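You operate a simulated robot arm through the tools that you are given. There is no shell and no other tool.

The job below is to be done with a simulated robot arm. You get a single attempt, and the scene is never put back.

TASK
Clean and flux the blue-taped tube, then seat the bright sleeve on it.
Fine: the top end; orange cup brush, yellow flux brush, both back in their places; the pot stays upright. Set down upright: orange cup brush, yellow flux brush.

It is judged by the outcome, as a careful person would: the job done as asked, and still so three seconds after it is handed in. It fails if anything else is knocked over, pushed out of place, dropped, spilled or broken.

THE ROBOT
A 7-joint arm with a three-finger gripper, fixed in place. Base frame: the origin is on the floor under the middle of its stand, x ahead of it, y to its left, z up. Lengths are in mm, angles in rad, forces in N, time in s.
With the tool pointing down near the work surface it reaches from about 480 to 940 mm from the base axis. Its first joint turns from -2.897 to 2.897 rad. Payload 2.69 kg.
The TCP is the grasp point between the finger pads, 29 mm short of the fingertips. In the tool frame z runs along the fingers and y along their closing line. The gripper opens to 120 mm; its body begins 78 mm behind the TCP.
Orientation is that of the tool frame in the base frame, as [roll, pitch, yaw] about the fixed x, y, z axes, in that order (R = Rz(yaw) Ry(pitch) Rx(roll)). With the fingers straight down and closing along the base's y, the tool's x points along the base's -x, its y along +y and its z along -z.

THE INTERFACE
- The arm moves only by the tool servo_tool. Its argument "targets" is a list of rows, each a list of 7 numbers: the turn, a rotation vector about the tool's x, y, z in units of 90 degrees (1.0 is 90 degrees), then the shift along the tool's x, y, z in units of 100 mm (1.0 is 100 mm), then the opening, from 0 (shut) to 1 (fully open). In form: [[ax, ay, az, dx, dy, dz, grip], ...]. A call has 1 to 20 rows; each row is the pose to reach, as a shift and turn from the pose commanded when the call began, along the tool's axes at that moment. A call with a number of a shift or a turn outside -1 to 1 is refused whole. Each row takes 0.2 s and may step no farther than 50 mm and 0.15 rad from the row before; otherwise, or with a gripper value out of range, the whole call is refused. Where a pose cannot be reached the arm comes as near as it can. A force on the tool above 40 N (or 10 N above the force at the start of the call, whichever is more), or a blocked arm, ends the call early, and 0.2 s more pass. Each finger travels about 40 mm/s and halts on what it meets, pressing with about 24 N; the grip force reading is that of the motor and also rises with nothing between the fingers. The clock runs only during rows and for 0.2 s after the last one: add rows that repeat a pose to give the fingers time. The reply holds the time, the measured pose of the TCP, the force on the tool along the base axes, the opening and the grip force, in the units named above and with some noise, with the torque about the TCP (base axes, N m) and any sound that the robot's microphone picked up.
- Cameras (640 x 400 px; columns grow to the right, rows downward): "scene" is fixed at [52.9, -655.8, 1587.5]; the picture's right is [0.54, -0.84, 0.00], its down [-0.54, -0.34, -0.77] and it looks along [0.65, 0.41, -0.64] (base axes); focal length 332 px, centre (320, 200). "wrist" rides on the gripper at [63, 0, -104] in the tool frame; the picture's right is [0.00, 1.00, 0.00], its down [-0.83, 0.00, -0.56] and it looks along [-0.56, 0.00, 0.83] (tool axes); focal length 275 px, centre (320, 200). There is no depth. A picture from a camera that has moved, and an enlarged one, comes with that camera's place and axes in the base frame and with its lens. The place of the scene camera against the robot may be out by one fixed shift of up to 12 mm in any direction.
- capture(camera): a new picture of that camera. No time passes.
- raise_lower(by): slides the trunk up (or, below 0, down) by that many mm; the arm rides with it, the base frame stays. It gives what a move gives, with no picture.
- close_up(camera, box): a new picture of the part [left, top, right, bottom] of that camera's present view, enlarged. No time passes.
- job_done(): hands the job in; it is judged then, once.

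Places have to be worked out from the pictures, the camera data and where the tool is seen. Open the gripper and draw the arm clear of the work before you hand the job in, unless the task says otherwise.

The tools are called after "Emit:" as a command line: name --pt "numbers of a row" for each row, then --argument value for the rest, lists and objects as JSON in quotes. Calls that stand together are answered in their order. servo_tool: Moves the arm, as the interface text tells. Its arguments: {"type":"object","properties":{"targets":{"type":"array","items":{"type":"array","items":{"type":"number"}}}},"required":["targets"]} The other tools are called the same way: raise_lower (by) moves the trunk up or down; capture (camera) takes a picture; close_up (camera, box) takes an enlarged picture of a part of a camera's view; job_done () hands the job in.

At the start:

```text
clock: 0.0
eef_pos: [492.9, -64.4, 1163.4]
tool_rot: [-3.14, 0.001, -3.14]
ft_force: [-0.5, -0.2, -0.8]
moment: [-0.02, 0.03, 0.02]
finger_gap: 119.9
finger_force: 0.0
trunk travel left (down, up): [-575.0, 38.0]
```

scene: 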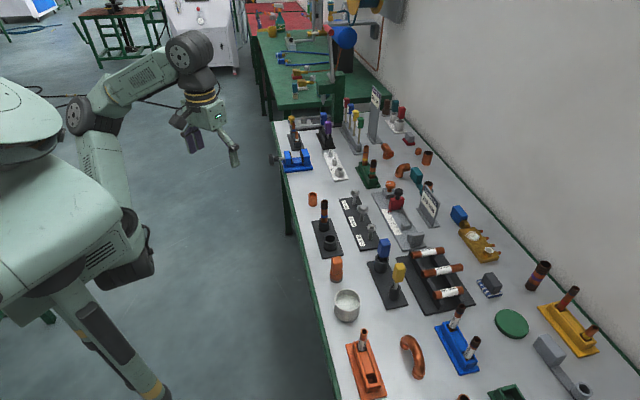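
wrist: 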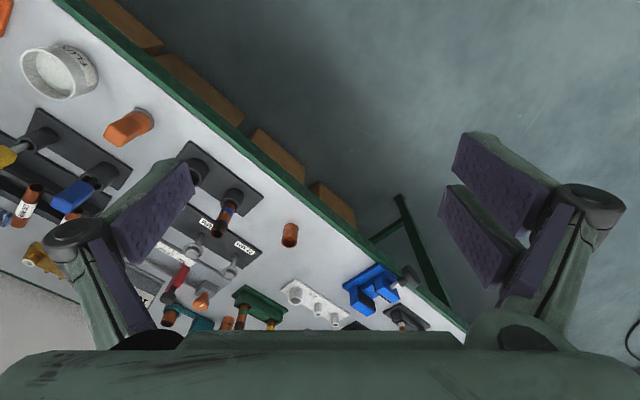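

I start by looking at the bench in detail through close-ups of the scene camera.

Emit:
close_up --camera "scene" --box '[300, 160, 460, 260]'

Emit:
close_up --camera "scene" --box '[320, 230, 480, 330]'

Emit:
close_up --camera "scene" --box '[270, 80, 430, 180]'

Emit:
close_up --camera "scene" --box '[320, 300, 480, 400]'

Emit:
close_up --camera "scene" --box '[440, 200, 600, 300]'

Emit:
close_up --camera "scene" --box '[480, 300, 640, 400]'

```text
4.00 times, centred on (380, 210) of scene
camera zoom: at [52.9, -655.8, 1587.5], right [0.54, -0.84, 0.0], down [-0.54, -0.34, -0.77], along [0.65, 0.41, -0.64], focal length 1328 px, centre (80, 160)
```

zoom: 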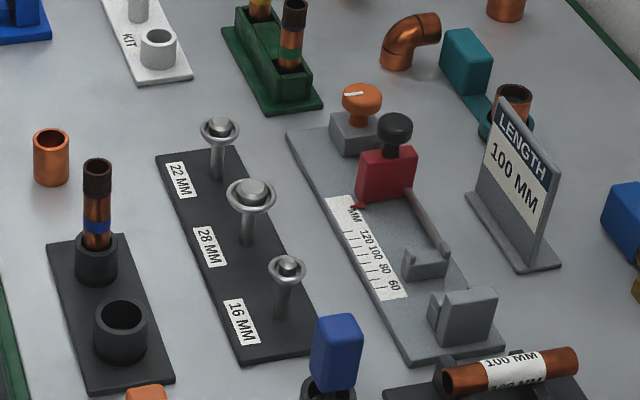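

```text
4.00 times, centred on (400, 280) of scene
camera zoom: at [52.9, -655.8, 1587.5], right [0.54, -0.84, 0.0], down [-0.54, -0.34, -0.77], along [0.65, 0.41, -0.64], focal length 1328 px, centre (0, -120)
```

zoom: 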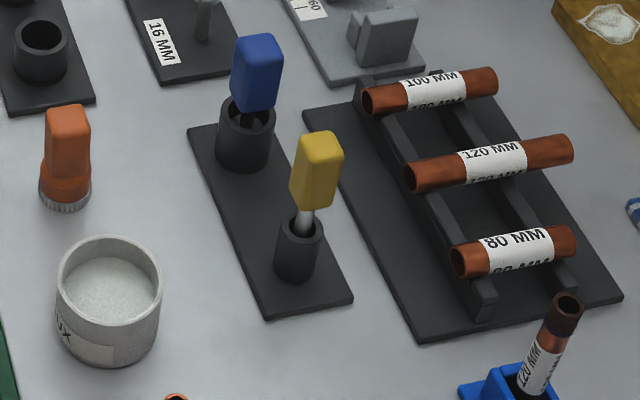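

```text
4.00 times, centred on (350, 130) of scene
camera zoom: at [52.9, -655.8, 1587.5], right [0.54, -0.84, 0.0], down [-0.54, -0.34, -0.77], along [0.65, 0.41, -0.64], focal length 1328 px, centre (200, 480)
```

zoom: 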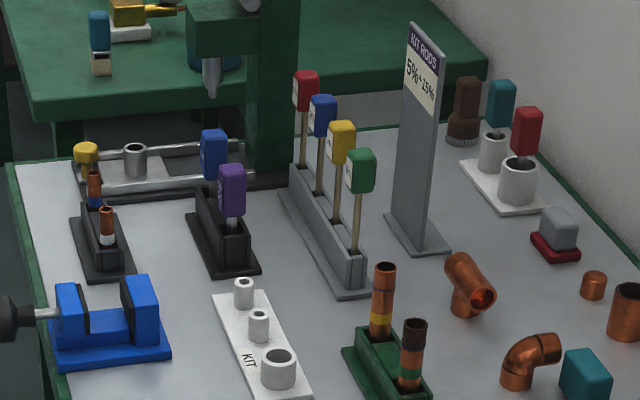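

```text
4.00 times, centred on (400, 350) of scene
camera zoom: at [52.9, -655.8, 1587.5], right [0.54, -0.84, 0.0], down [-0.54, -0.34, -0.77], along [0.65, 0.41, -0.64], focal length 1328 px, centre (0, -400)
```

zoom: 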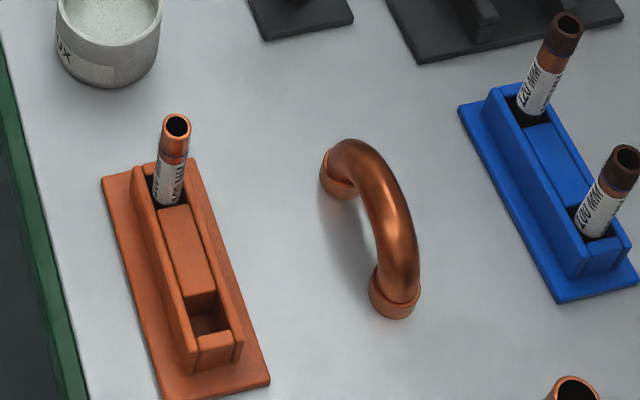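

```text
4.00 times, centred on (520, 250) of scene
camera zoom: at [52.9, -655.8, 1587.5], right [0.54, -0.84, 0.0], down [-0.54, -0.34, -0.77], along [0.65, 0.41, -0.64], focal length 1328 px, centre (-480, 0)
```

zoom: 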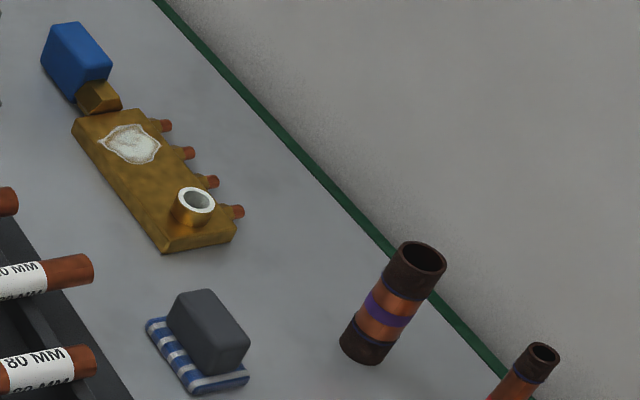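

```text
4.00 times, centred on (560, 350) of scene
camera zoom: at [52.9, -655.8, 1587.5], right [0.54, -0.84, 0.0], down [-0.54, -0.34, -0.77], along [0.65, 0.41, -0.64], focal length 1328 px, centre (-640, -400)
```

zoom: 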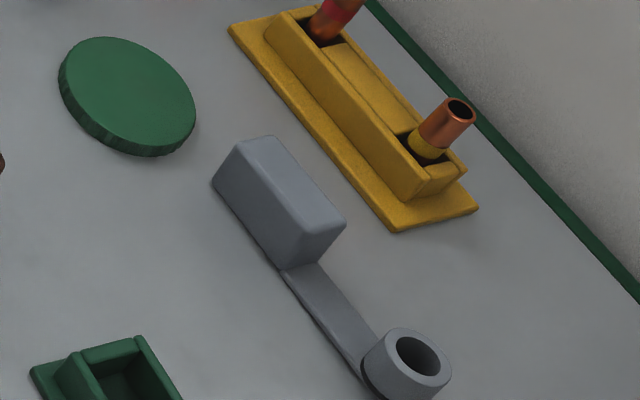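

Many look-alikes are on the bench. I zoom in further on the blue-taped tube, the sleeves and the brushes before moving.

Emit:
close_up --camera "scene" --box '[300, 180, 364, 220]'

Emit:
close_up --camera "scene" --box '[300, 215, 364, 255]'

Emit:
close_up --camera "scene" --box '[380, 135, 444, 175]'

Emit:
close_up --camera "scene" --box '[320, 250, 384, 290]'

Emit:
close_up --camera "scene" --box '[276, 110, 340, 150]'

Emit:
close_up --camera "scene" --box '[340, 140, 404, 180]'

```text
10.00 times, centred on (332, 200) of scene
camera zoom: at [52.9, -655.8, 1587.5], right [0.54, -0.84, 0.0], down [-0.54, -0.34, -0.77], along [0.65, 0.41, -0.64], focal length 3320 px, centre (200, 200)
```

zoom: 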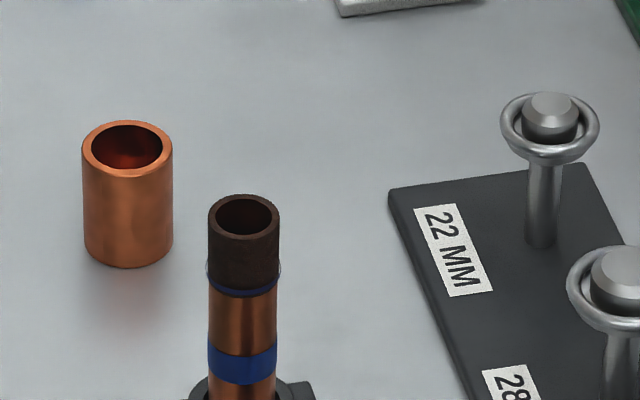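

```text
10.00 times, centred on (332, 235) of scene
camera zoom: at [52.9, -655.8, 1587.5], right [0.54, -0.84, 0.0], down [-0.54, -0.34, -0.77], along [0.65, 0.41, -0.64], focal length 3320 px, centre (200, -150)
```

zoom: 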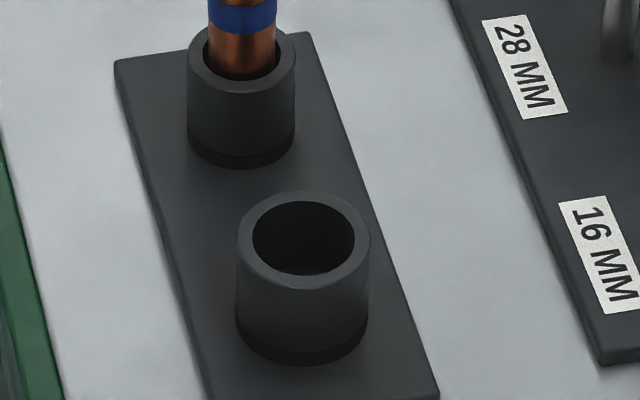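

```text
10.00 times, centred on (412, 155) of scene
camera zoom: at [52.9, -655.8, 1587.5], right [0.54, -0.84, 0.0], down [-0.54, -0.34, -0.77], along [0.65, 0.41, -0.64], focal length 3320 px, centre (-600, 650)
```

zoom: 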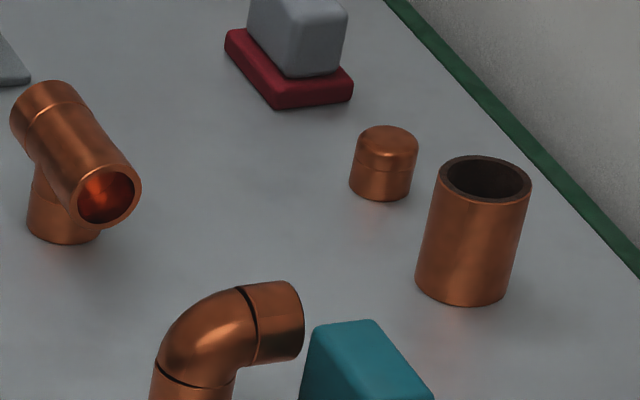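

```text
10.00 times, centred on (352, 270) of scene
camera zoom: at [52.9, -655.8, 1587.5], right [0.54, -0.84, 0.0], down [-0.54, -0.34, -0.77], along [0.65, 0.41, -0.64], focal length 3320 px, centre (0, -500)
```

zoom: 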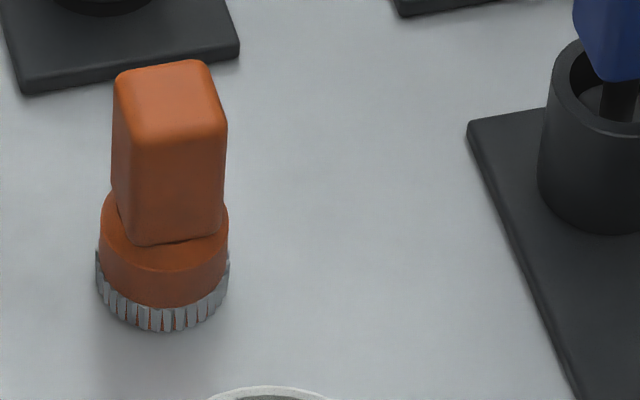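

```text
10.00 times, centred on (308, 130) of scene
camera zoom: at [52.9, -655.8, 1587.5], right [0.54, -0.84, 0.0], down [-0.54, -0.34, -0.77], along [0.65, 0.41, -0.64], focal length 3320 px, centre (440, 900)
```

zoom: 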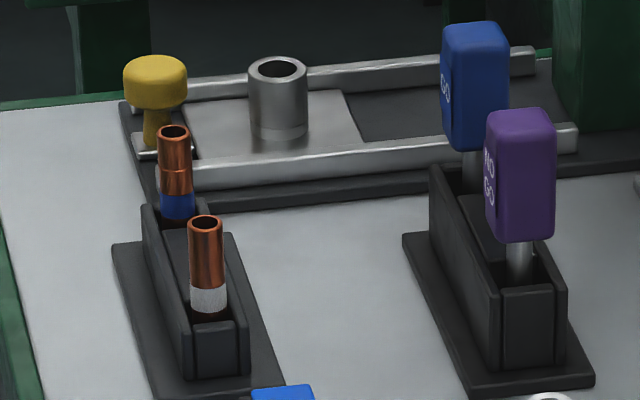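

```text
10.00 times, centred on (372, 160) of scene
camera zoom: at [52.9, -655.8, 1587.5], right [0.54, -0.84, 0.0], down [-0.54, -0.34, -0.77], along [0.65, 0.41, -0.64], focal length 3320 px, centre (-200, 600)
```

zoom: 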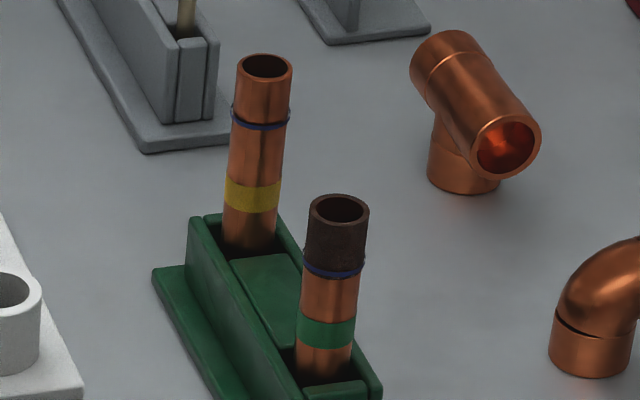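

The target tube (blue tape, dark top) stands in the black stand near the front edge. The bright sleeve with the shiny bore is beside it, and the orange cup brush stands freely on the table. I lower the trunk first to bring the arm to working height.

Emit:
raise_lower --by -180

```text
clock: 2.0
eef_pos: [493.2, -65.1, 982.4]
tool_rot: [-3.139, 0.0, -3.141]
ft_force: [-0.3, 0.2, -0.3]
moment: [0.01, 0.01, -0.01]
finger_gap: 119.7
finger_force: 0.1
trunk travel left (down, up): [-395.0, 218.0]
```

Now I turn the tool about 46° to line up with the bench and move out over the bench edge, to look with the wrist camera.

Emit:
servo_tool --pt "0 0 0.064 -0.1 -0.125 0 1" --pt "0 0 0.128 -0.2 -0.25 0 1" --pt "0 0 0.192 -0.3 -0.375 0 1" --pt "0 0 0.256 -0.4 -0.5 0 1" --pt "0 0 0.32 -0.5 -0.625 0 1" --pt "0 0 0.384 -0.6 -0.75 0 1" --pt "0 0 0.448 -0.7 -0.875 0 1" --pt "0 0 0.511 -0.79 -1.0 0 1" --pt "0 0 0.511 -0.79 -1.0 0 1"

Emit:
capture --camera "wrist"

Emit:
capture --camera "scene"

```text
clock: 4.0
eef_pos: [572.3, -166.0, 975.5]
tool_rot: [-3.138, 0.007, 2.339]
ft_force: [0.2, 0.9, 0.2]
moment: [0.04, 0.02, 0.0]
finger_gap: 120.1
finger_force: 0.0
out of reach, approached as far as the arm can: row 4, 5, 6, 7, 8, 9
trunk travel left (down, up): [-395.0, 218.0]
```

```text
taken
camera wrist: at [527.5, -119.1, 1079.7], right [0.72, 0.7, 0.0], down [0.58, -0.59, 0.56], along [0.39, -0.4, -0.83], focal length 275 px, centre (320, 200)
```

wrist: 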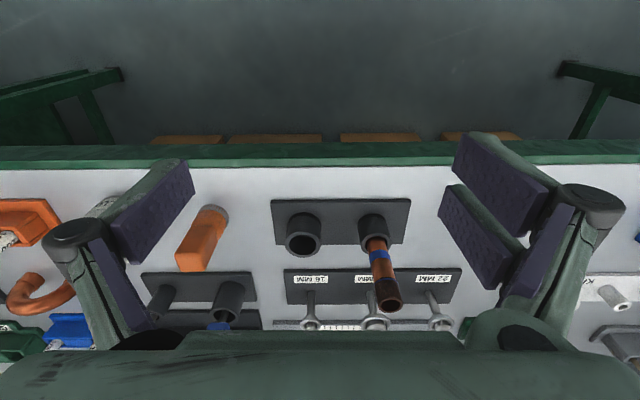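

```text
taken
```

scene: 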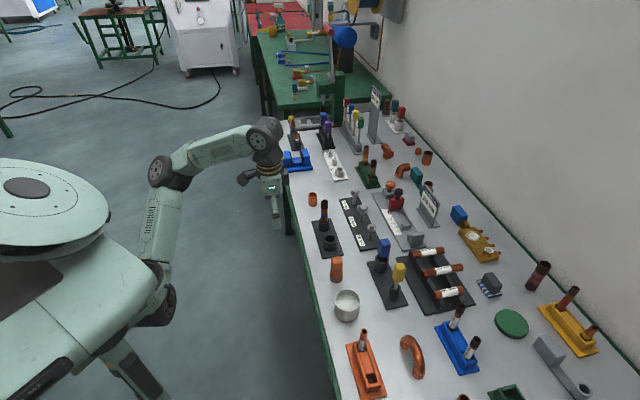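

The arm was near its upper limit here, so the trunk should be high and the arm reaching down. I raise the trunk again.

Emit:
raise_lower --by 200

Emit:
capture --camera "wrist"

```text
clock: 6.2
eef_pos: [571.1, -164.5, 1175.8]
tool_rot: [-3.138, 0.007, 2.341]
ft_force: [-0.4, 0.2, -0.5]
moment: [0.05, 0.0, -0.02]
finger_gap: 119.8
finger_force: 0.1
trunk travel left (down, up): [-595.0, 18.0]
```

```text
taken
camera wrist: at [527.4, -119.0, 1279.6], right [0.72, 0.7, 0.0], down [0.58, -0.59, 0.56], along [0.39, -0.4, -0.83], focal length 275 px, centre (320, 200)
```

wrist: 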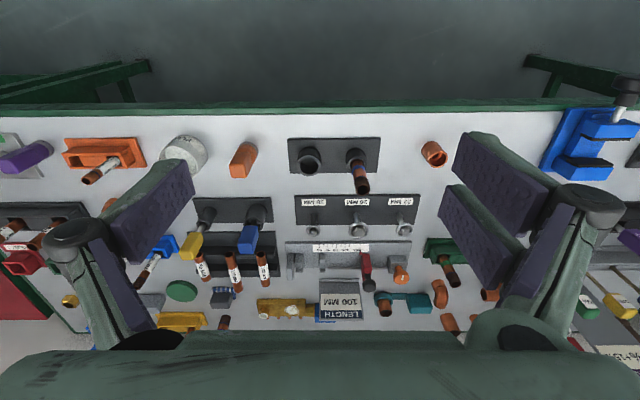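

Table height looks to be roughly 780 mm. I lower the arm by two steps for a closer look at the tube and the cup brush.

Emit:
servo_tool --pt "0 0 0 0 0 0.2 1" --pt "0 0 0 0 0 0.4 1" --pt "0 0 0 0 0 0.6 1" --pt "0 0 0 0 0 0.8 1" --pt "0 0 0 0 0 1.0 1"

Emit:
servo_tool --pt "0 0 0 0 0 0.2 1" --pt "0 0 0 0 0 0.4 1" --pt "0 0 0 0 0 0.6 1" --pt "0 0 0 0 0 0.8 1" --pt "0 0 0 0 0 1.0 1" --pt "0 0 0 0 0 1.0 1"

Emit:
capture --camera "wrist"

Emit:
capture --camera "scene"

```text
clock: 7.4
eef_pos: [571.6, -164.7, 1075.0]
tool_rot: [-3.138, 0.007, 2.341]
ft_force: [0.4, -0.5, 0.2]
moment: [0.03, 0.02, 0.04]
finger_gap: 120.0
finger_force: 0.0
trunk travel left (down, up): [-595.0, 18.0]
```

```text
clock: 8.8
eef_pos: [570.9, -165.5, 973.7]
tool_rot: [-3.139, 0.007, 2.341]
ft_force: [-0.5, 0.0, 1.1]
moment: [0.0, -0.02, -0.01]
finger_gap: 119.5
finger_force: 0.0
trunk travel left (down, up): [-595.0, 18.0]
```

```text
taken
camera wrist: at [526.7, -120.2, 1078.9], right [0.72, 0.7, 0.0], down [0.58, -0.59, 0.56], along [0.39, -0.4, -0.83], focal length 275 px, centre (320, 200)
```

wrist: 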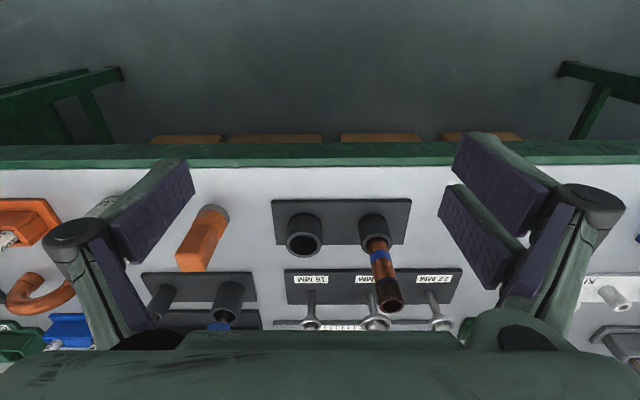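

```text
taken
```

scene: 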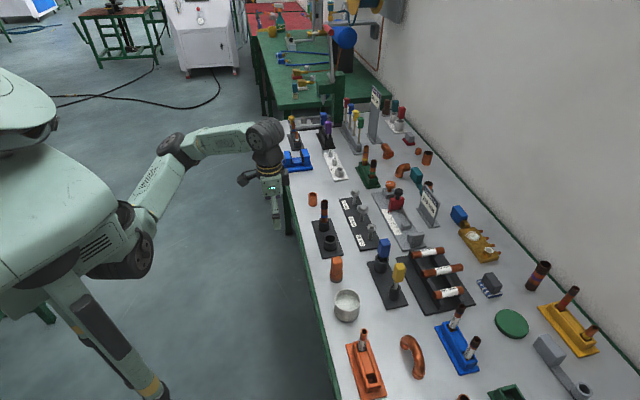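

I zoom the wrist view to measure the brush and stand precisely.

Emit:
close_up --camera "wrist" --box '[160, 140, 320, 240]'

Emit:
close_up --camera "wrist" --box '[270, 180, 430, 280]'

Emit:
close_up --camera "wrist" --box '[270, 240, 430, 340]'

```text
4.00 times, centred on (240, 190) of wrist
camera zoom: at [526.7, -120.2, 1078.9], right [0.72, 0.7, 0.0], down [0.58, -0.59, 0.56], along [0.39, -0.4, -0.83], focal length 1101 px, centre (640, 240)
```

zoom: 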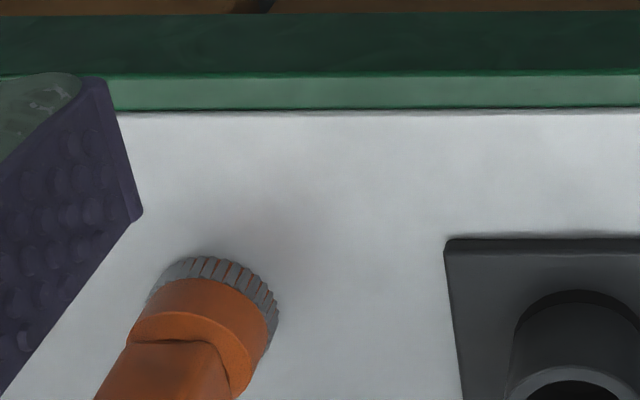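

```text
4.00 times, centred on (350, 230) of wrist
camera zoom: at [526.7, -120.2, 1078.9], right [0.72, 0.7, 0.0], down [0.58, -0.59, 0.56], along [0.39, -0.4, -0.83], focal length 1101 px, centre (200, 80)
```

zoom: 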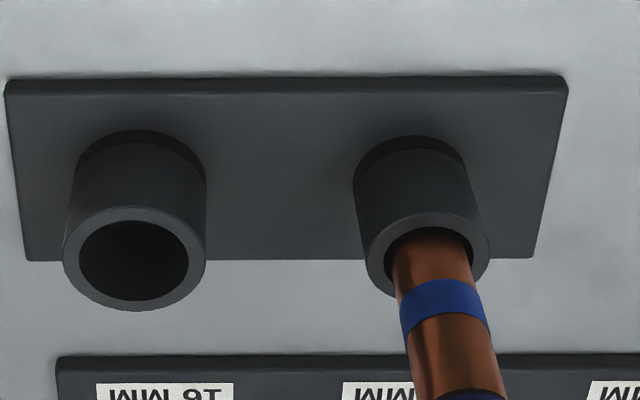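

```text
4.00 times, centred on (350, 290) of wrist
camera zoom: at [526.7, -120.2, 1078.9], right [0.72, 0.7, 0.0], down [0.58, -0.59, 0.56], along [0.39, -0.4, -0.83], focal length 1101 px, centre (200, -160)
```

zoom: 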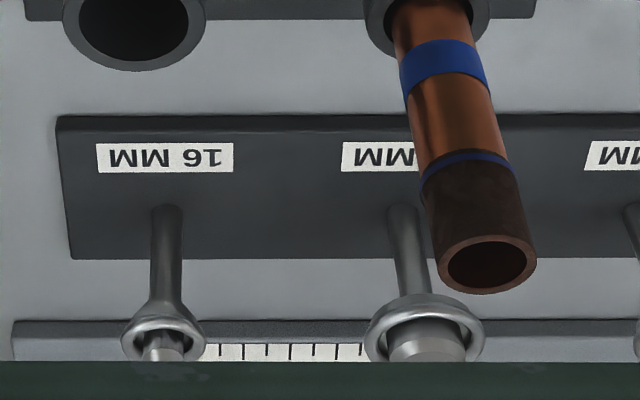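

The brush is about 140 mm to the tool's −y side. I move across to face it, correcting the small tilt, and look again.

Emit:
servo_tool --pt "0 0.0045 0 -0.06 -0.2 0 1" --pt "0 0.0045 0 -0.12 -0.4 0 1" --pt "0 0.0045 0 -0.18 -0.6 0 1" --pt "0 0.0045 0 -0.24 -0.8 0 1" --pt "0 0.0045 0 -0.3 -1.0 0 1" --pt "0 0.0045 0 -0.3 -1.0 0 1"

Emit:
servo_tool --pt "0 0 0 0 -0.2 0 1" --pt "0 0 0 0 -0.41 0 1" --pt "0 0 0 0 -0.41 0 1"

Emit:
capture --camera "wrist"

```text
clock: 10.2
eef_pos: [520.2, -257.4, 978.4]
tool_rot: [-3.136, 0.0, 2.341]
ft_force: [-0.4, 0.8, -0.6]
moment: [0.02, 0.01, 0.0]
finger_gap: 120.0
finger_force: 0.1
trunk travel left (down, up): [-595.0, 18.0]
```

```text
clock: 11.0
eef_pos: [490.0, -284.1, 975.0]
tool_rot: [-3.138, 0.001, 2.341]
ft_force: [0.6, 0.0, 0.8]
moment: [-0.01, -0.01, 0.01]
finger_gap: 120.4
finger_force: 0.1
trunk travel left (down, up): [-595.0, 18.0]
```

```text
taken
camera wrist: at [446.1, -239.7, 1081.0], right [0.72, 0.7, 0.0], down [0.58, -0.59, 0.56], along [0.39, -0.4, -0.83], focal length 275 px, centre (320, 200)
```

wrist: 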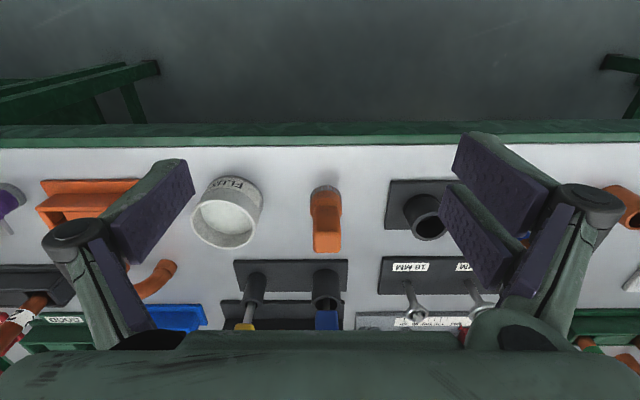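

Emit:
close_up --camera "wrist" --box '[240, 160, 400, 260]'

Emit:
close_up --camera "wrist" --box '[370, 160, 530, 260]'

Emit:
close_up --camera "wrist" --box '[180, 160, 340, 260]'

Emit:
close_up --camera "wrist" --box '[220, 240, 380, 340]'

```text
4.00 times, centred on (320, 210) of wrist
camera zoom: at [446.1, -239.7, 1081.0], right [0.72, 0.7, 0.0], down [0.58, -0.59, 0.56], along [0.39, -0.4, -0.83], focal length 1101 px, centre (320, 160)
```

zoom: 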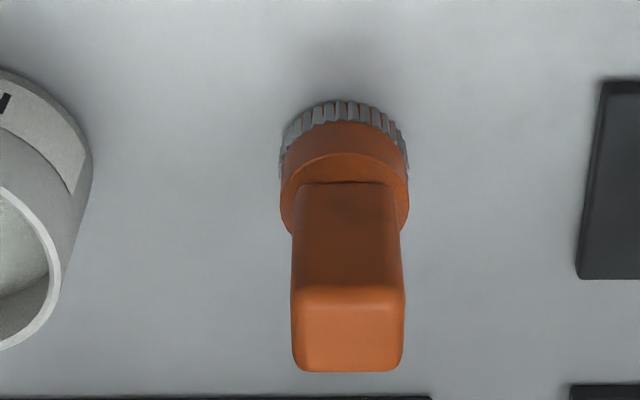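

```text
4.00 times, centred on (450, 210) of wrist
camera zoom: at [446.1, -239.7, 1081.0], right [0.72, 0.7, 0.0], down [0.58, -0.59, 0.56], along [0.39, -0.4, -0.83], focal length 1101 px, centre (-200, 160)
```

zoom: 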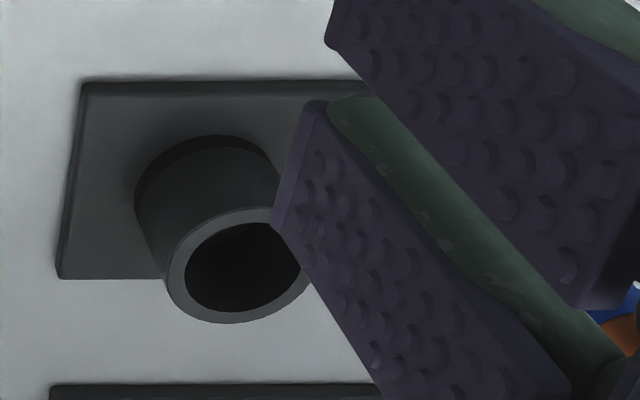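

```text
4.00 times, centred on (260, 210) of wrist
camera zoom: at [446.1, -239.7, 1081.0], right [0.72, 0.7, 0.0], down [0.58, -0.59, 0.56], along [0.39, -0.4, -0.83], focal length 1101 px, centre (560, 160)
```

zoom: 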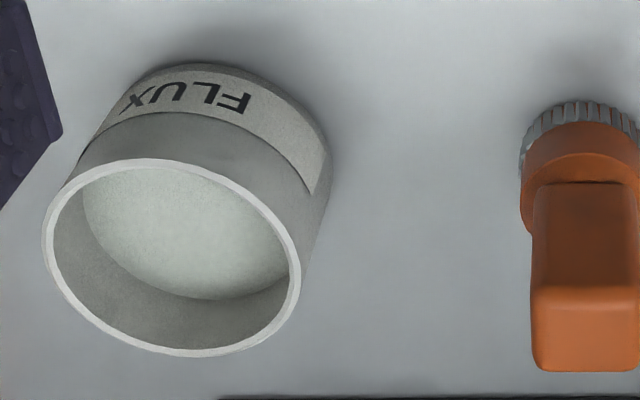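

```text
4.00 times, centred on (300, 290) of wrist
camera zoom: at [446.1, -239.7, 1081.0], right [0.72, 0.7, 0.0], down [0.58, -0.59, 0.56], along [0.39, -0.4, -0.83], focal length 1101 px, centre (400, -160)
```

zoom: 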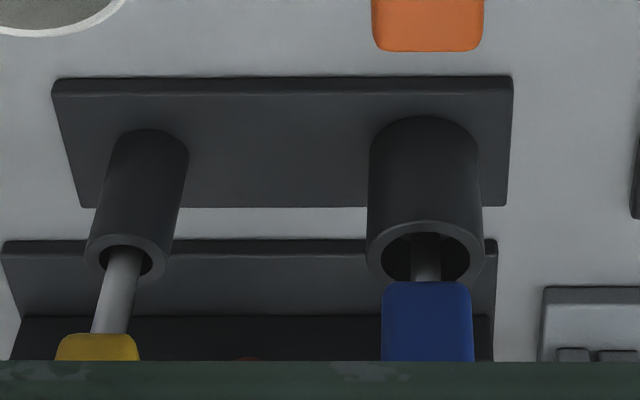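

Stereo between views gives: table ≈ z 796, cup brush axis ≈ (582, −370) with its handle top ≈ z 878, tube ≈ (736, −239) with its top ≈ z 919, pot rim ≈ z 848. I narrow the gripper to clear the pot and move above the orange brush.

Emit:
servo_tool --pt "0 0 0 -0.2 0.02 0.1 0.85" --pt "0 0 0 -0.4 0.03 0.2 0.7" --pt "0 0 0 -0.6 0.045 0.3 0.6" --pt "0 0 0 -0.8 0.06 0.4 0.5" --pt "0 0 0 -1.0 0.066 0.5 0.5" --pt "0 0 0 -1.0 0.066 0.5 0.5"

Emit:
capture --camera "wrist"

Emit:
close_up --camera "wrist" --box '[220, 110, 420, 235]'

```text
clock: 12.4
eef_pos: [567.3, -354.5, 923.4]
tool_rot: [-3.138, 0.002, 2.34]
ft_force: [-0.1, -0.6, -0.6]
moment: [-0.01, 0.02, -0.01]
finger_gap: 59.8
finger_force: 0.1
trunk travel left (down, up): [-595.0, 18.0]
```

```text
taken
camera wrist: at [522.5, -309.0, 1029.7], right [0.72, 0.7, 0.0], down [0.58, -0.59, 0.56], along [0.39, -0.4, -0.83], focal length 275 px, centre (320, 200)
```

wrist: 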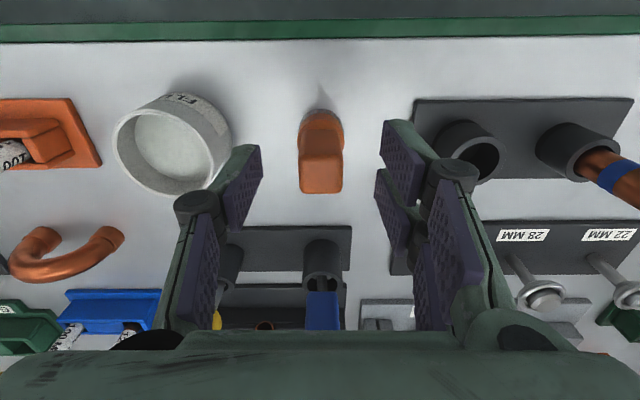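

```text
3.20 times, centred on (320, 172) of wrist
camera zoom: at [522.5, -309.0, 1029.7], right [0.72, 0.7, 0.0], down [0.58, -0.59, 0.56], along [0.39, -0.4, -0.83], focal length 881 px, centre (320, 288)
```

zoom: 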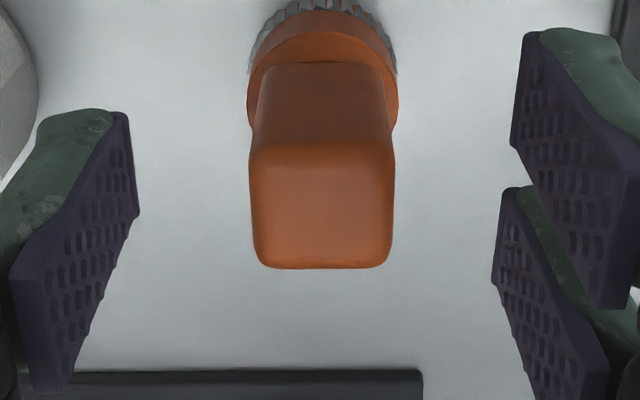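

Alignment is good: brush is centred between the fingers, 20 mm further out. I move out, descend to TCP z ≈ 859 and close on the handle.

Emit:
servo_tool --pt "0 0 0 -0.1 0 0.0 0.5" --pt "0 0 0 -0.2 0 0.1 0.5" --pt "0 0 0 -0.2 0 0.3 0.5" --pt "0 0 0 -0.2 0 0.5 0.5" --pt "0 0 0 -0.2 0 0.667 0.5" --pt "0 0 0 -0.2 0 0.667 0.5"

Emit:
capture --camera "wrist"

Emit:
close_up --camera "scene" --box '[260, 180, 420, 280]'

```text
clock: 13.8
eef_pos: [580.8, -367.6, 856.0]
tool_rot: [-3.138, 0.0, 2.342]
ft_force: [1.5, 0.8, 0.7]
moment: [0.02, -0.03, -0.01]
finger_gap: 59.7
finger_force: 0.0
trunk travel left (down, up): [-595.0, 18.0]
```

```text
taken
camera wrist: at [535.8, -322.5, 961.6], right [0.72, 0.7, 0.0], down [0.58, -0.59, 0.56], along [0.39, -0.4, -0.83], focal length 275 px, centre (320, 200)
```

wrist: 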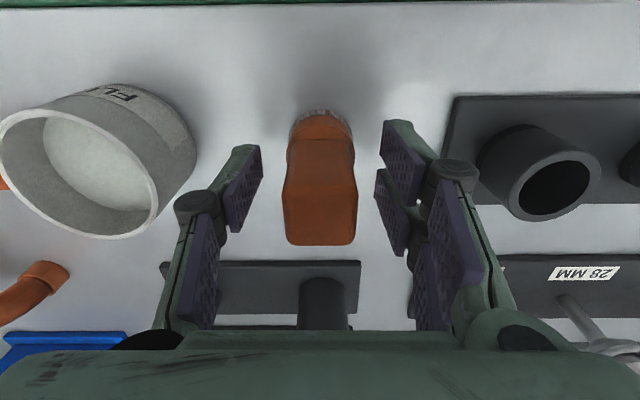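

```text
4.00 times, centred on (340, 230) of scene
camera zoom: at [52.9, -655.8, 1587.5], right [0.54, -0.84, 0.0], down [-0.54, -0.34, -0.77], along [0.65, 0.41, -0.64], focal length 1328 px, centre (240, 80)
```

zoom: 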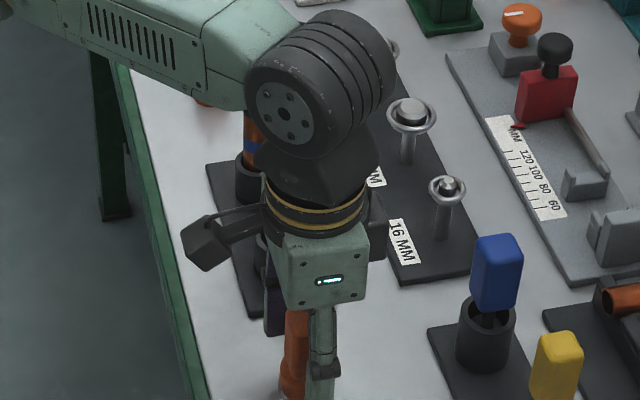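

The fingers straddle the handle evenly. I close the gripper.

Emit:
servo_tool --pt "0 0 0 0 0 0 0.3" --pt "0 0 0 0 0 0 0.15" --pt "0 0 0 0 0 0 0.1" --pt "0 0 0 0 0 0 0.1" --pt "0 0 0 0 0 0 0.1"

Emit:
capture --camera "wrist"

```text
clock: 15.0
eef_pos: [580.6, -367.7, 856.2]
tool_rot: [-3.138, 0.001, 2.341]
ft_force: [-1.3, 1.1, 0.5]
moment: [0.01, -0.01, 0.0]
finger_gap: 33.9
finger_force: 23.3
trunk travel left (down, up): [-595.0, 18.0]
```

```text
taken
camera wrist: at [535.9, -322.5, 961.9], right [0.72, 0.7, 0.0], down [0.58, -0.59, 0.56], along [0.39, -0.4, -0.83], focal length 275 px, centre (320, 200)
```

wrist: 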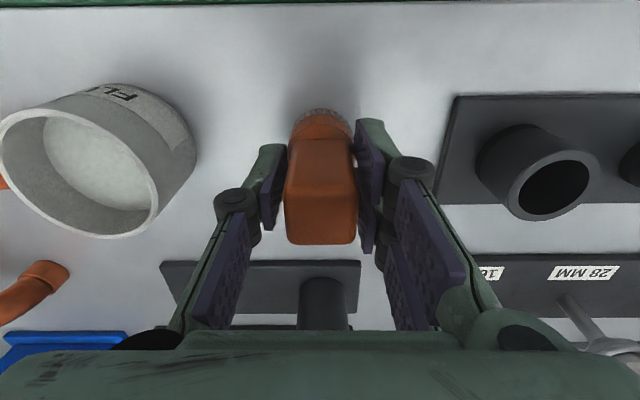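

The handle is held (23 N). I lift straight up.

Emit:
servo_tool --pt "0 0 0 0 0 -0.05 0.1" --pt "0 0 0 0 0 -0.2 0.1" --pt "0 0 0 0 0 -0.4 0.1" --pt "0 0 0 0 0 -0.6 0.1" --pt "0 0 0 0 0 -0.8 0.1" --pt "0 0 0 0 0 -1.0 0.1"

Emit:
servo_tool --pt "0 0 0 0 0 -0.2 0.1" --pt "0 0 0 0 0 -0.4 0.1" --pt "0 0 0 0 0 -0.5 0.1" --pt "0 0 0 -0.02 0.2 -0.5 0.1" --pt "0 0 0 -0.04 0.4 -0.5 0.1" --pt "0 0 0 -0.06 0.6 -0.5 0.1" --pt "0 0 0 -0.06 0.8 -0.5 0.1" --pt "0 0 0 -0.06 0.8 -0.5 0.1"

Emit:
capture --camera "wrist"

Emit:
capture --camera "scene"

```text
clock: 16.4
eef_pos: [579.0, -368.6, 959.1]
tool_rot: [-3.139, 0.0, 2.339]
ft_force: [-0.2, 0.1, -0.6]
moment: [0.02, -0.04, 0.02]
finger_gap: 33.9
finger_force: 23.9
trunk travel left (down, up): [-595.0, 18.0]
```

```text
clock: 18.2
eef_pos: [642.2, -317.4, 1007.9]
tool_rot: [-3.138, 0.0, 2.338]
ft_force: [-0.1, 0.5, -1.3]
moment: [-0.01, -0.03, 0.01]
finger_gap: 33.8
finger_force: 24.4
trunk travel left (down, up): [-595.0, 18.0]
```

```text
taken
camera wrist: at [597.9, -271.4, 1113.8], right [0.72, 0.7, 0.0], down [0.58, -0.59, 0.56], along [0.39, -0.4, -0.83], focal length 275 px, centre (320, 200)
```

wrist: 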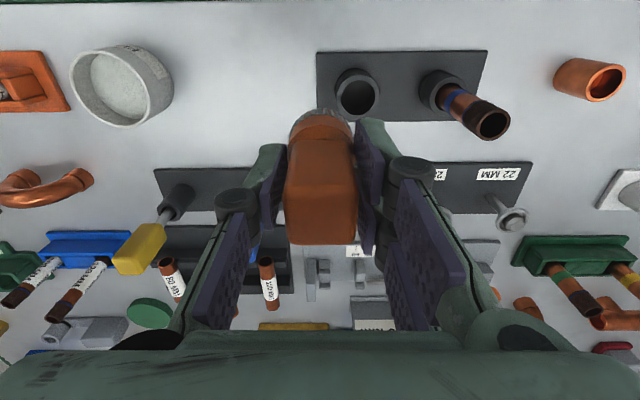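

```text
taken
```

scene: 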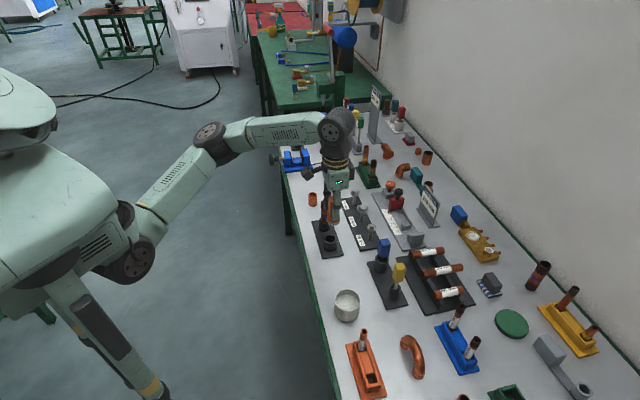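

The brush is held cleanly. I zoom to re-measure the tube, pot, sleeve and yellow brush from here.

Emit:
close_up --camera "wrist" --box '[400, 50, 560, 150]'

Emit:
close_up --camera "wrist" --box '[520, 30, 640, 105]'

Emit:
close_up --camera "wrist" --box '[100, 170, 260, 270]'

Emit:
close_up --camera "wrist" --box '[240, 90, 400, 190]'

```text
4.00 times, centred on (480, 100) of wrist
camera zoom: at [597.9, -271.4, 1113.8], right [0.72, 0.7, 0.0], down [0.58, -0.59, 0.56], along [0.39, -0.4, -0.83], focal length 1101 px, centre (-320, 600)
```

zoom: 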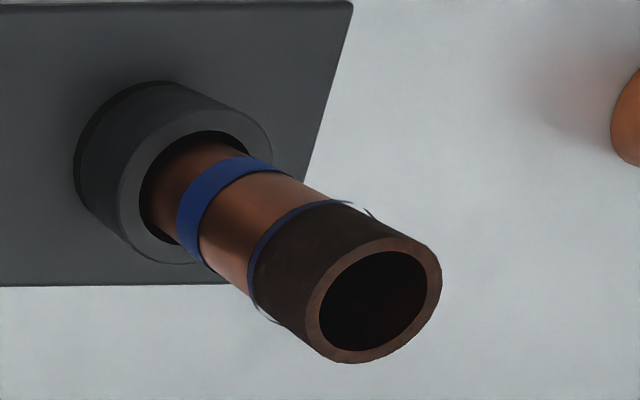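

```text
5.33 times, centred on (580, 68) of wrist
camera zoom: at [597.9, -271.4, 1113.8], right [0.72, 0.7, 0.0], down [0.58, -0.59, 0.56], along [0.39, -0.4, -0.83], focal length 1468 px, centre (-1067, 907)
```

zoom: 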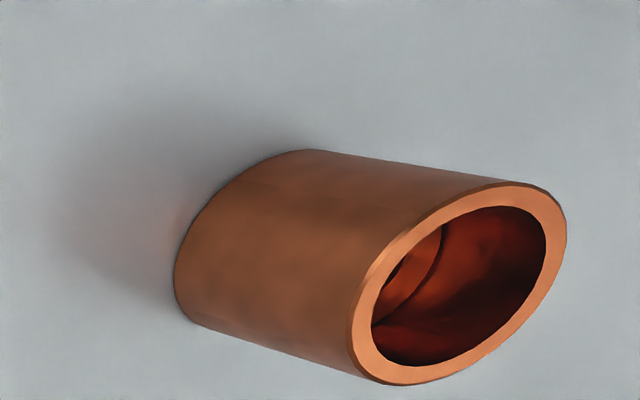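

```text
4.00 times, centred on (180, 220) of wrist
camera zoom: at [597.9, -271.4, 1113.8], right [0.72, 0.7, 0.0], down [0.58, -0.59, 0.56], along [0.39, -0.4, -0.83], focal length 1101 px, centre (880, 120)
```

zoom: 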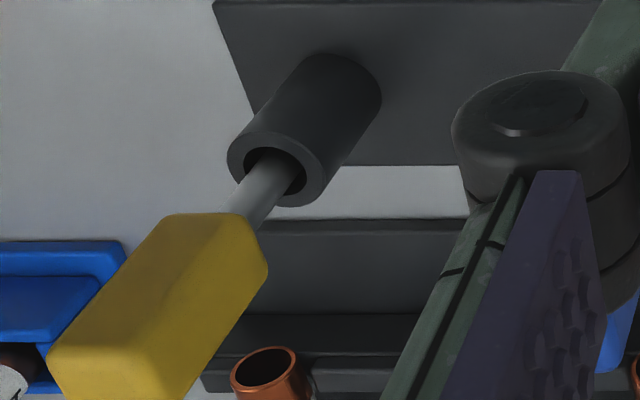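

```text
4.00 times, centred on (320, 140) of wrist
camera zoom: at [597.9, -271.4, 1113.8], right [0.72, 0.7, 0.0], down [0.58, -0.59, 0.56], along [0.39, -0.4, -0.83], focal length 1101 px, centre (320, 440)
```

zoom: 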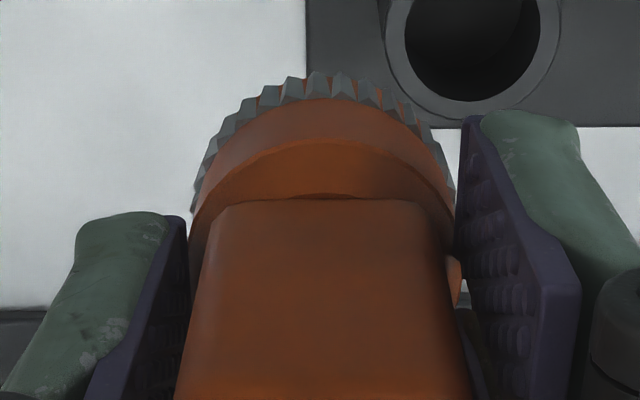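

Refined: tube axis ≈ 120 mm further along tool +y, tube top ≈ z 924; the brush's lower edge is at ≈ z 948 now. I move over the tube at this height and check.

Emit:
servo_tool --pt "0 0 0 0 0.2 0 0.1" --pt "0 0 0 0 0.4 0 0.1" --pt "0 0 0 0 0.6 0 0.1" --pt "0 0 0 0 0.8 0 0.1" --pt "0 0 0 0 1.0 0 0.1"

Emit:
servo_tool --pt "0 0 0 0 0.1 0 0.1" --pt "0 0 0 0.005 0.205 0 0.1" --pt "0 0 0 0.005 0.205 0 0.1"

Emit:
close_up --camera "wrist" --box '[240, 50, 400, 150]'

Emit:
close_up --camera "scene" --box '[280, 150, 376, 210]'

```text
clock: 19.4
eef_pos: [713.2, -246.3, 1007.7]
tool_rot: [-3.136, -0.002, 2.341]
ft_force: [-0.9, -0.6, -0.7]
moment: [0.01, -0.01, -0.01]
finger_gap: 33.9
finger_force: 23.8
trunk travel left (down, up): [-595.0, 18.0]
```

```text
clock: 20.2
eef_pos: [728.8, -231.1, 1007.2]
tool_rot: [-3.139, -0.001, 2.341]
ft_force: [-0.3, 0.8, -0.7]
moment: [0.03, 0.01, -0.02]
finger_gap: 33.9
finger_force: 24.3
trunk travel left (down, up): [-595.0, 18.0]
```

```text
4.00 times, centred on (320, 100) of wrist
camera zoom: at [684.7, -185.8, 1113.0], right [0.72, 0.7, 0.0], down [0.58, -0.59, 0.56], along [0.39, -0.4, -0.83], focal length 1101 px, centre (320, 600)
```

zoom: 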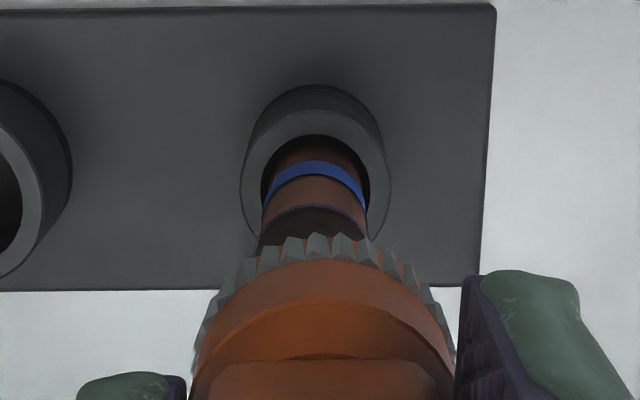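

```text
6.67 times, centred on (328, 180) of scene
camera zoom: at [52.9, -655.8, 1587.5], right [0.54, -0.84, 0.0], down [-0.54, -0.34, -0.77], along [0.65, 0.41, -0.64], focal length 2213 px, centre (267, 333)
```

zoom: 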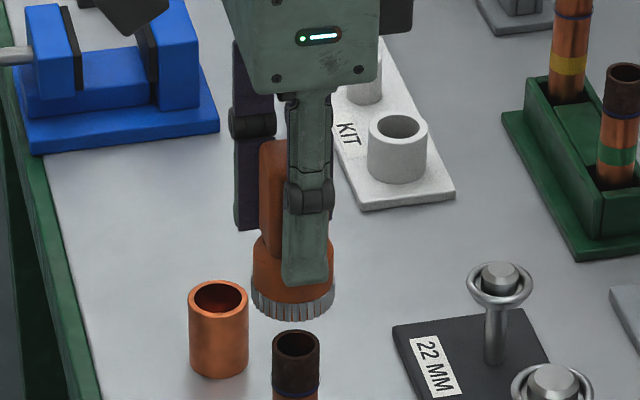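

Alignment check: brush axis needs about 1.8 mm outward and 1.8 mm toward −y to sit over the tube. I correct that and descend 20 mm to check just above the tube's mouth.

Emit:
servo_tool --pt "0 0 0 -0.018 -0.018 0 0.1" --pt "0 0 0 -0.018 -0.018 0.1 0.1" --pt "0 0 0 -0.018 -0.018 0.2 0.1" --pt "0 0 0 -0.018 -0.018 0.2 0.1"

Emit:
close_up --camera "wrist" --box '[240, 50, 400, 150]'

Emit:
close_up --camera "scene" --box '[300, 175, 348, 205]'

```text
clock: 21.2
eef_pos: [728.5, -233.8, 986.5]
tool_rot: [-3.137, 0.0, 2.341]
ft_force: [0.1, -0.1, 0.2]
moment: [-0.04, 0.01, 0.03]
finger_gap: 33.7
finger_force: 24.0
trunk travel left (down, up): [-595.0, 18.0]
```

```text
4.00 times, centred on (320, 100) of wrist
camera zoom: at [684.0, -189.8, 1092.8], right [0.72, 0.7, 0.0], down [0.58, -0.59, 0.56], along [0.39, -0.4, -0.83], focal length 1101 px, centre (320, 600)
```

zoom: 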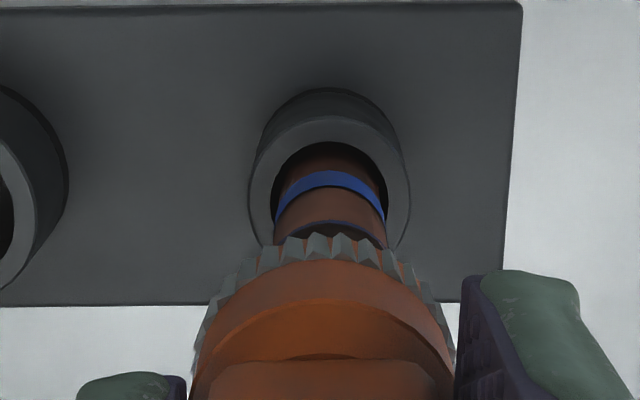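

```text
13.33 times, centred on (324, 190) of scene
camera zoom: at [52.9, -655.8, 1587.5], right [0.54, -0.84, 0.0], down [-0.54, -0.34, -0.77], along [0.65, 0.41, -0.64], focal length 4427 px, centre (267, 333)
```

zoom: 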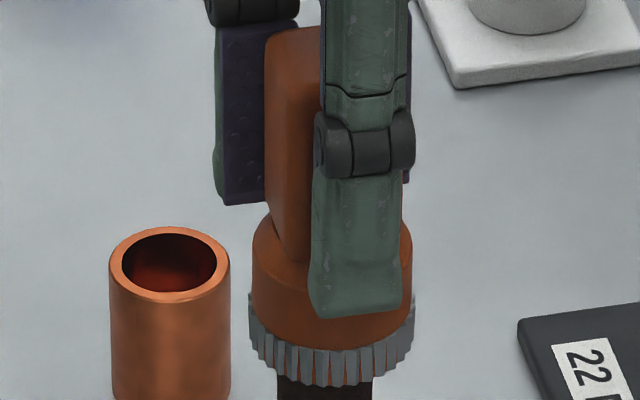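

The brush is now about 1.7 mm short in y and 1.2 mm too far out. I correct this and go down a further 12 mm.

Emit:
servo_tool --pt "0 0 0 0.0125 0.017 0 0.1" --pt "0 0 0 0.0125 0.017 0.05 0.1" --pt "0 0 0 0.0125 0.017 0.08 0.1" --pt "0 0 0 0.0125 0.017 0.08 0.1"

Emit:
close_up --camera "wrist" --box '[240, 50, 400, 150]'

Emit:
close_up --camera "scene" --box '[300, 185, 348, 215]'

```text
clock: 22.2
eef_pos: [727.4, -231.8, 979.8]
tool_rot: [-3.137, 0.0, 2.34]
ft_force: [0.0, 0.2, -1.1]
moment: [-0.01, 0.01, -0.01]
finger_gap: 33.8
finger_force: 24.3
trunk travel left (down, up): [-595.0, 18.0]
```

```text
4.00 times, centred on (320, 100) of wrist
camera zoom: at [683.4, -187.5, 1084.6], right [0.72, 0.7, 0.0], down [0.58, -0.59, 0.56], along [0.39, -0.4, -0.83], focal length 1101 px, centre (320, 600)
```

zoom: 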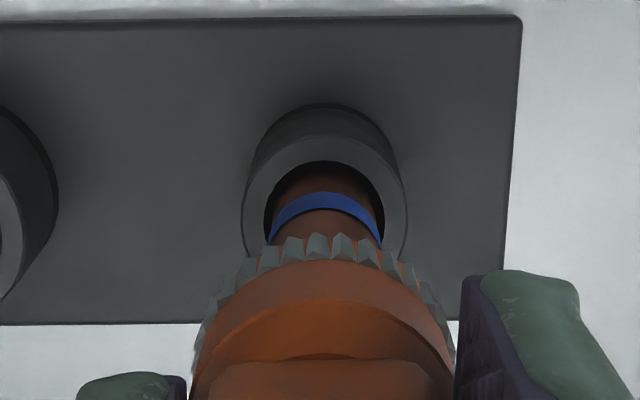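

```text
13.33 times, centred on (324, 200) of scene
camera zoom: at [52.9, -655.8, 1587.5], right [0.54, -0.84, 0.0], down [-0.54, -0.34, -0.77], along [0.65, 0.41, -0.64], focal length 4427 px, centre (267, 200)
```

zoom: 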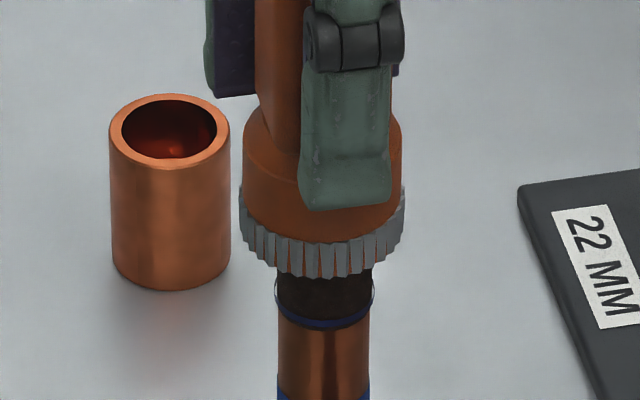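

The cup rim is level with the tube's top and centred within about 0.7 mm. I trim that and descend slowly, watching the force.

Emit:
servo_tool --pt "0 0 0 -0.006 0.006 0 0.1" --pt "0 0 0 -0.006 0.006 0.02 0.1" --pt "0 0 0 -0.006 0.006 0.04 0.1" --pt "0 0 0 -0.006 0.006 0.06 0.1" --pt "0 0 0 -0.006 0.006 0.06 0.1"

Emit:
close_up --camera "scene" --box '[300, 185, 348, 215]'

```text
clock: 23.4
eef_pos: [729.3, -232.4, 972.7]
tool_rot: [-3.139, 0.001, 2.341]
ft_force: [-0.5, 0.3, -1.3]
moment: [0.02, 0.0, -0.02]
finger_gap: 33.7
finger_force: 23.5
trunk travel left (down, up): [-595.0, 18.0]
```

```text
13.33 times, centred on (324, 200) of scene
camera zoom: at [52.9, -655.8, 1587.5], right [0.54, -0.84, 0.0], down [-0.54, -0.34, -0.77], along [0.65, 0.41, -0.64], focal length 4427 px, centre (267, 200)
```

zoom: 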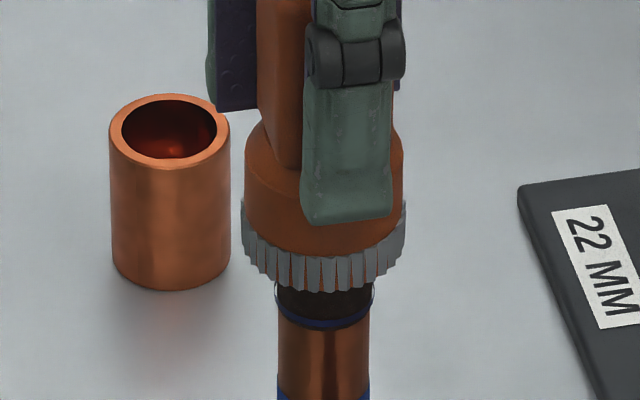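

No contact force; the tube's end is entering the cup. I continue down slowly.

Emit:
servo_tool --pt "0 0 0 0 0 0.02 0.1" --pt "0 0 0 0 0 0.04 0.1" --pt "0 0 0 0 0 0.06 0.1" --pt "0 0 0 0 0 0.08 0.1" --pt "0 0 0 0 0 0.1 0.1" --pt "0 0 0 0 0 0.1 0.1"

Emit:
close_up --camera "scene" --box '[300, 185, 348, 215]'

Emit:
close_up --camera "wrist" --box '[240, 50, 400, 150]'

```text
clock: 24.8
eef_pos: [729.9, -231.9, 963.9]
tool_rot: [-3.14, -0.001, 2.34]
ft_force: [0.0, -0.2, -1.0]
moment: [-0.02, 0.0, 0.04]
finger_gap: 33.7
finger_force: 23.5
trunk travel left (down, up): [-595.0, 18.0]
```

```text
13.33 times, centred on (324, 200) of scene
camera zoom: at [52.9, -655.8, 1587.5], right [0.54, -0.84, 0.0], down [-0.54, -0.34, -0.77], along [0.65, 0.41, -0.64], focal length 4427 px, centre (267, 200)
```

zoom: 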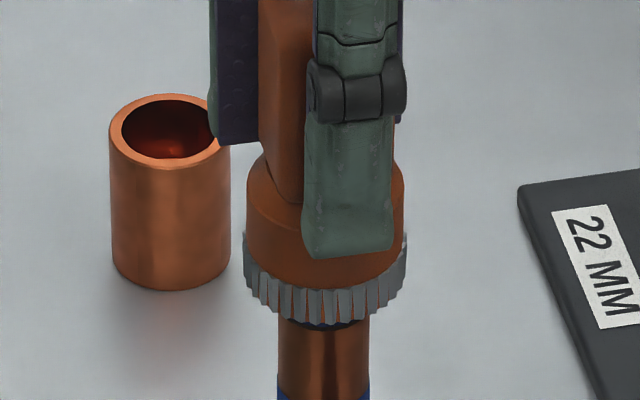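

```text
4.00 times, centred on (320, 100) of wrist
camera zoom: at [685.2, -187.4, 1069.1], right [0.72, 0.7, 0.0], down [0.58, -0.59, 0.56], along [0.39, -0.4, -0.83], focal length 1101 px, centre (320, 600)
```

zoom: 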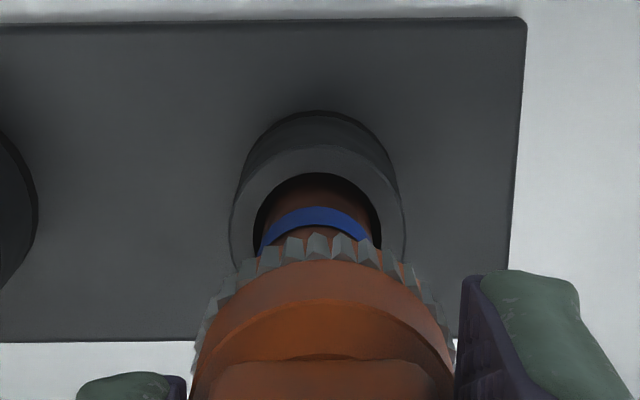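

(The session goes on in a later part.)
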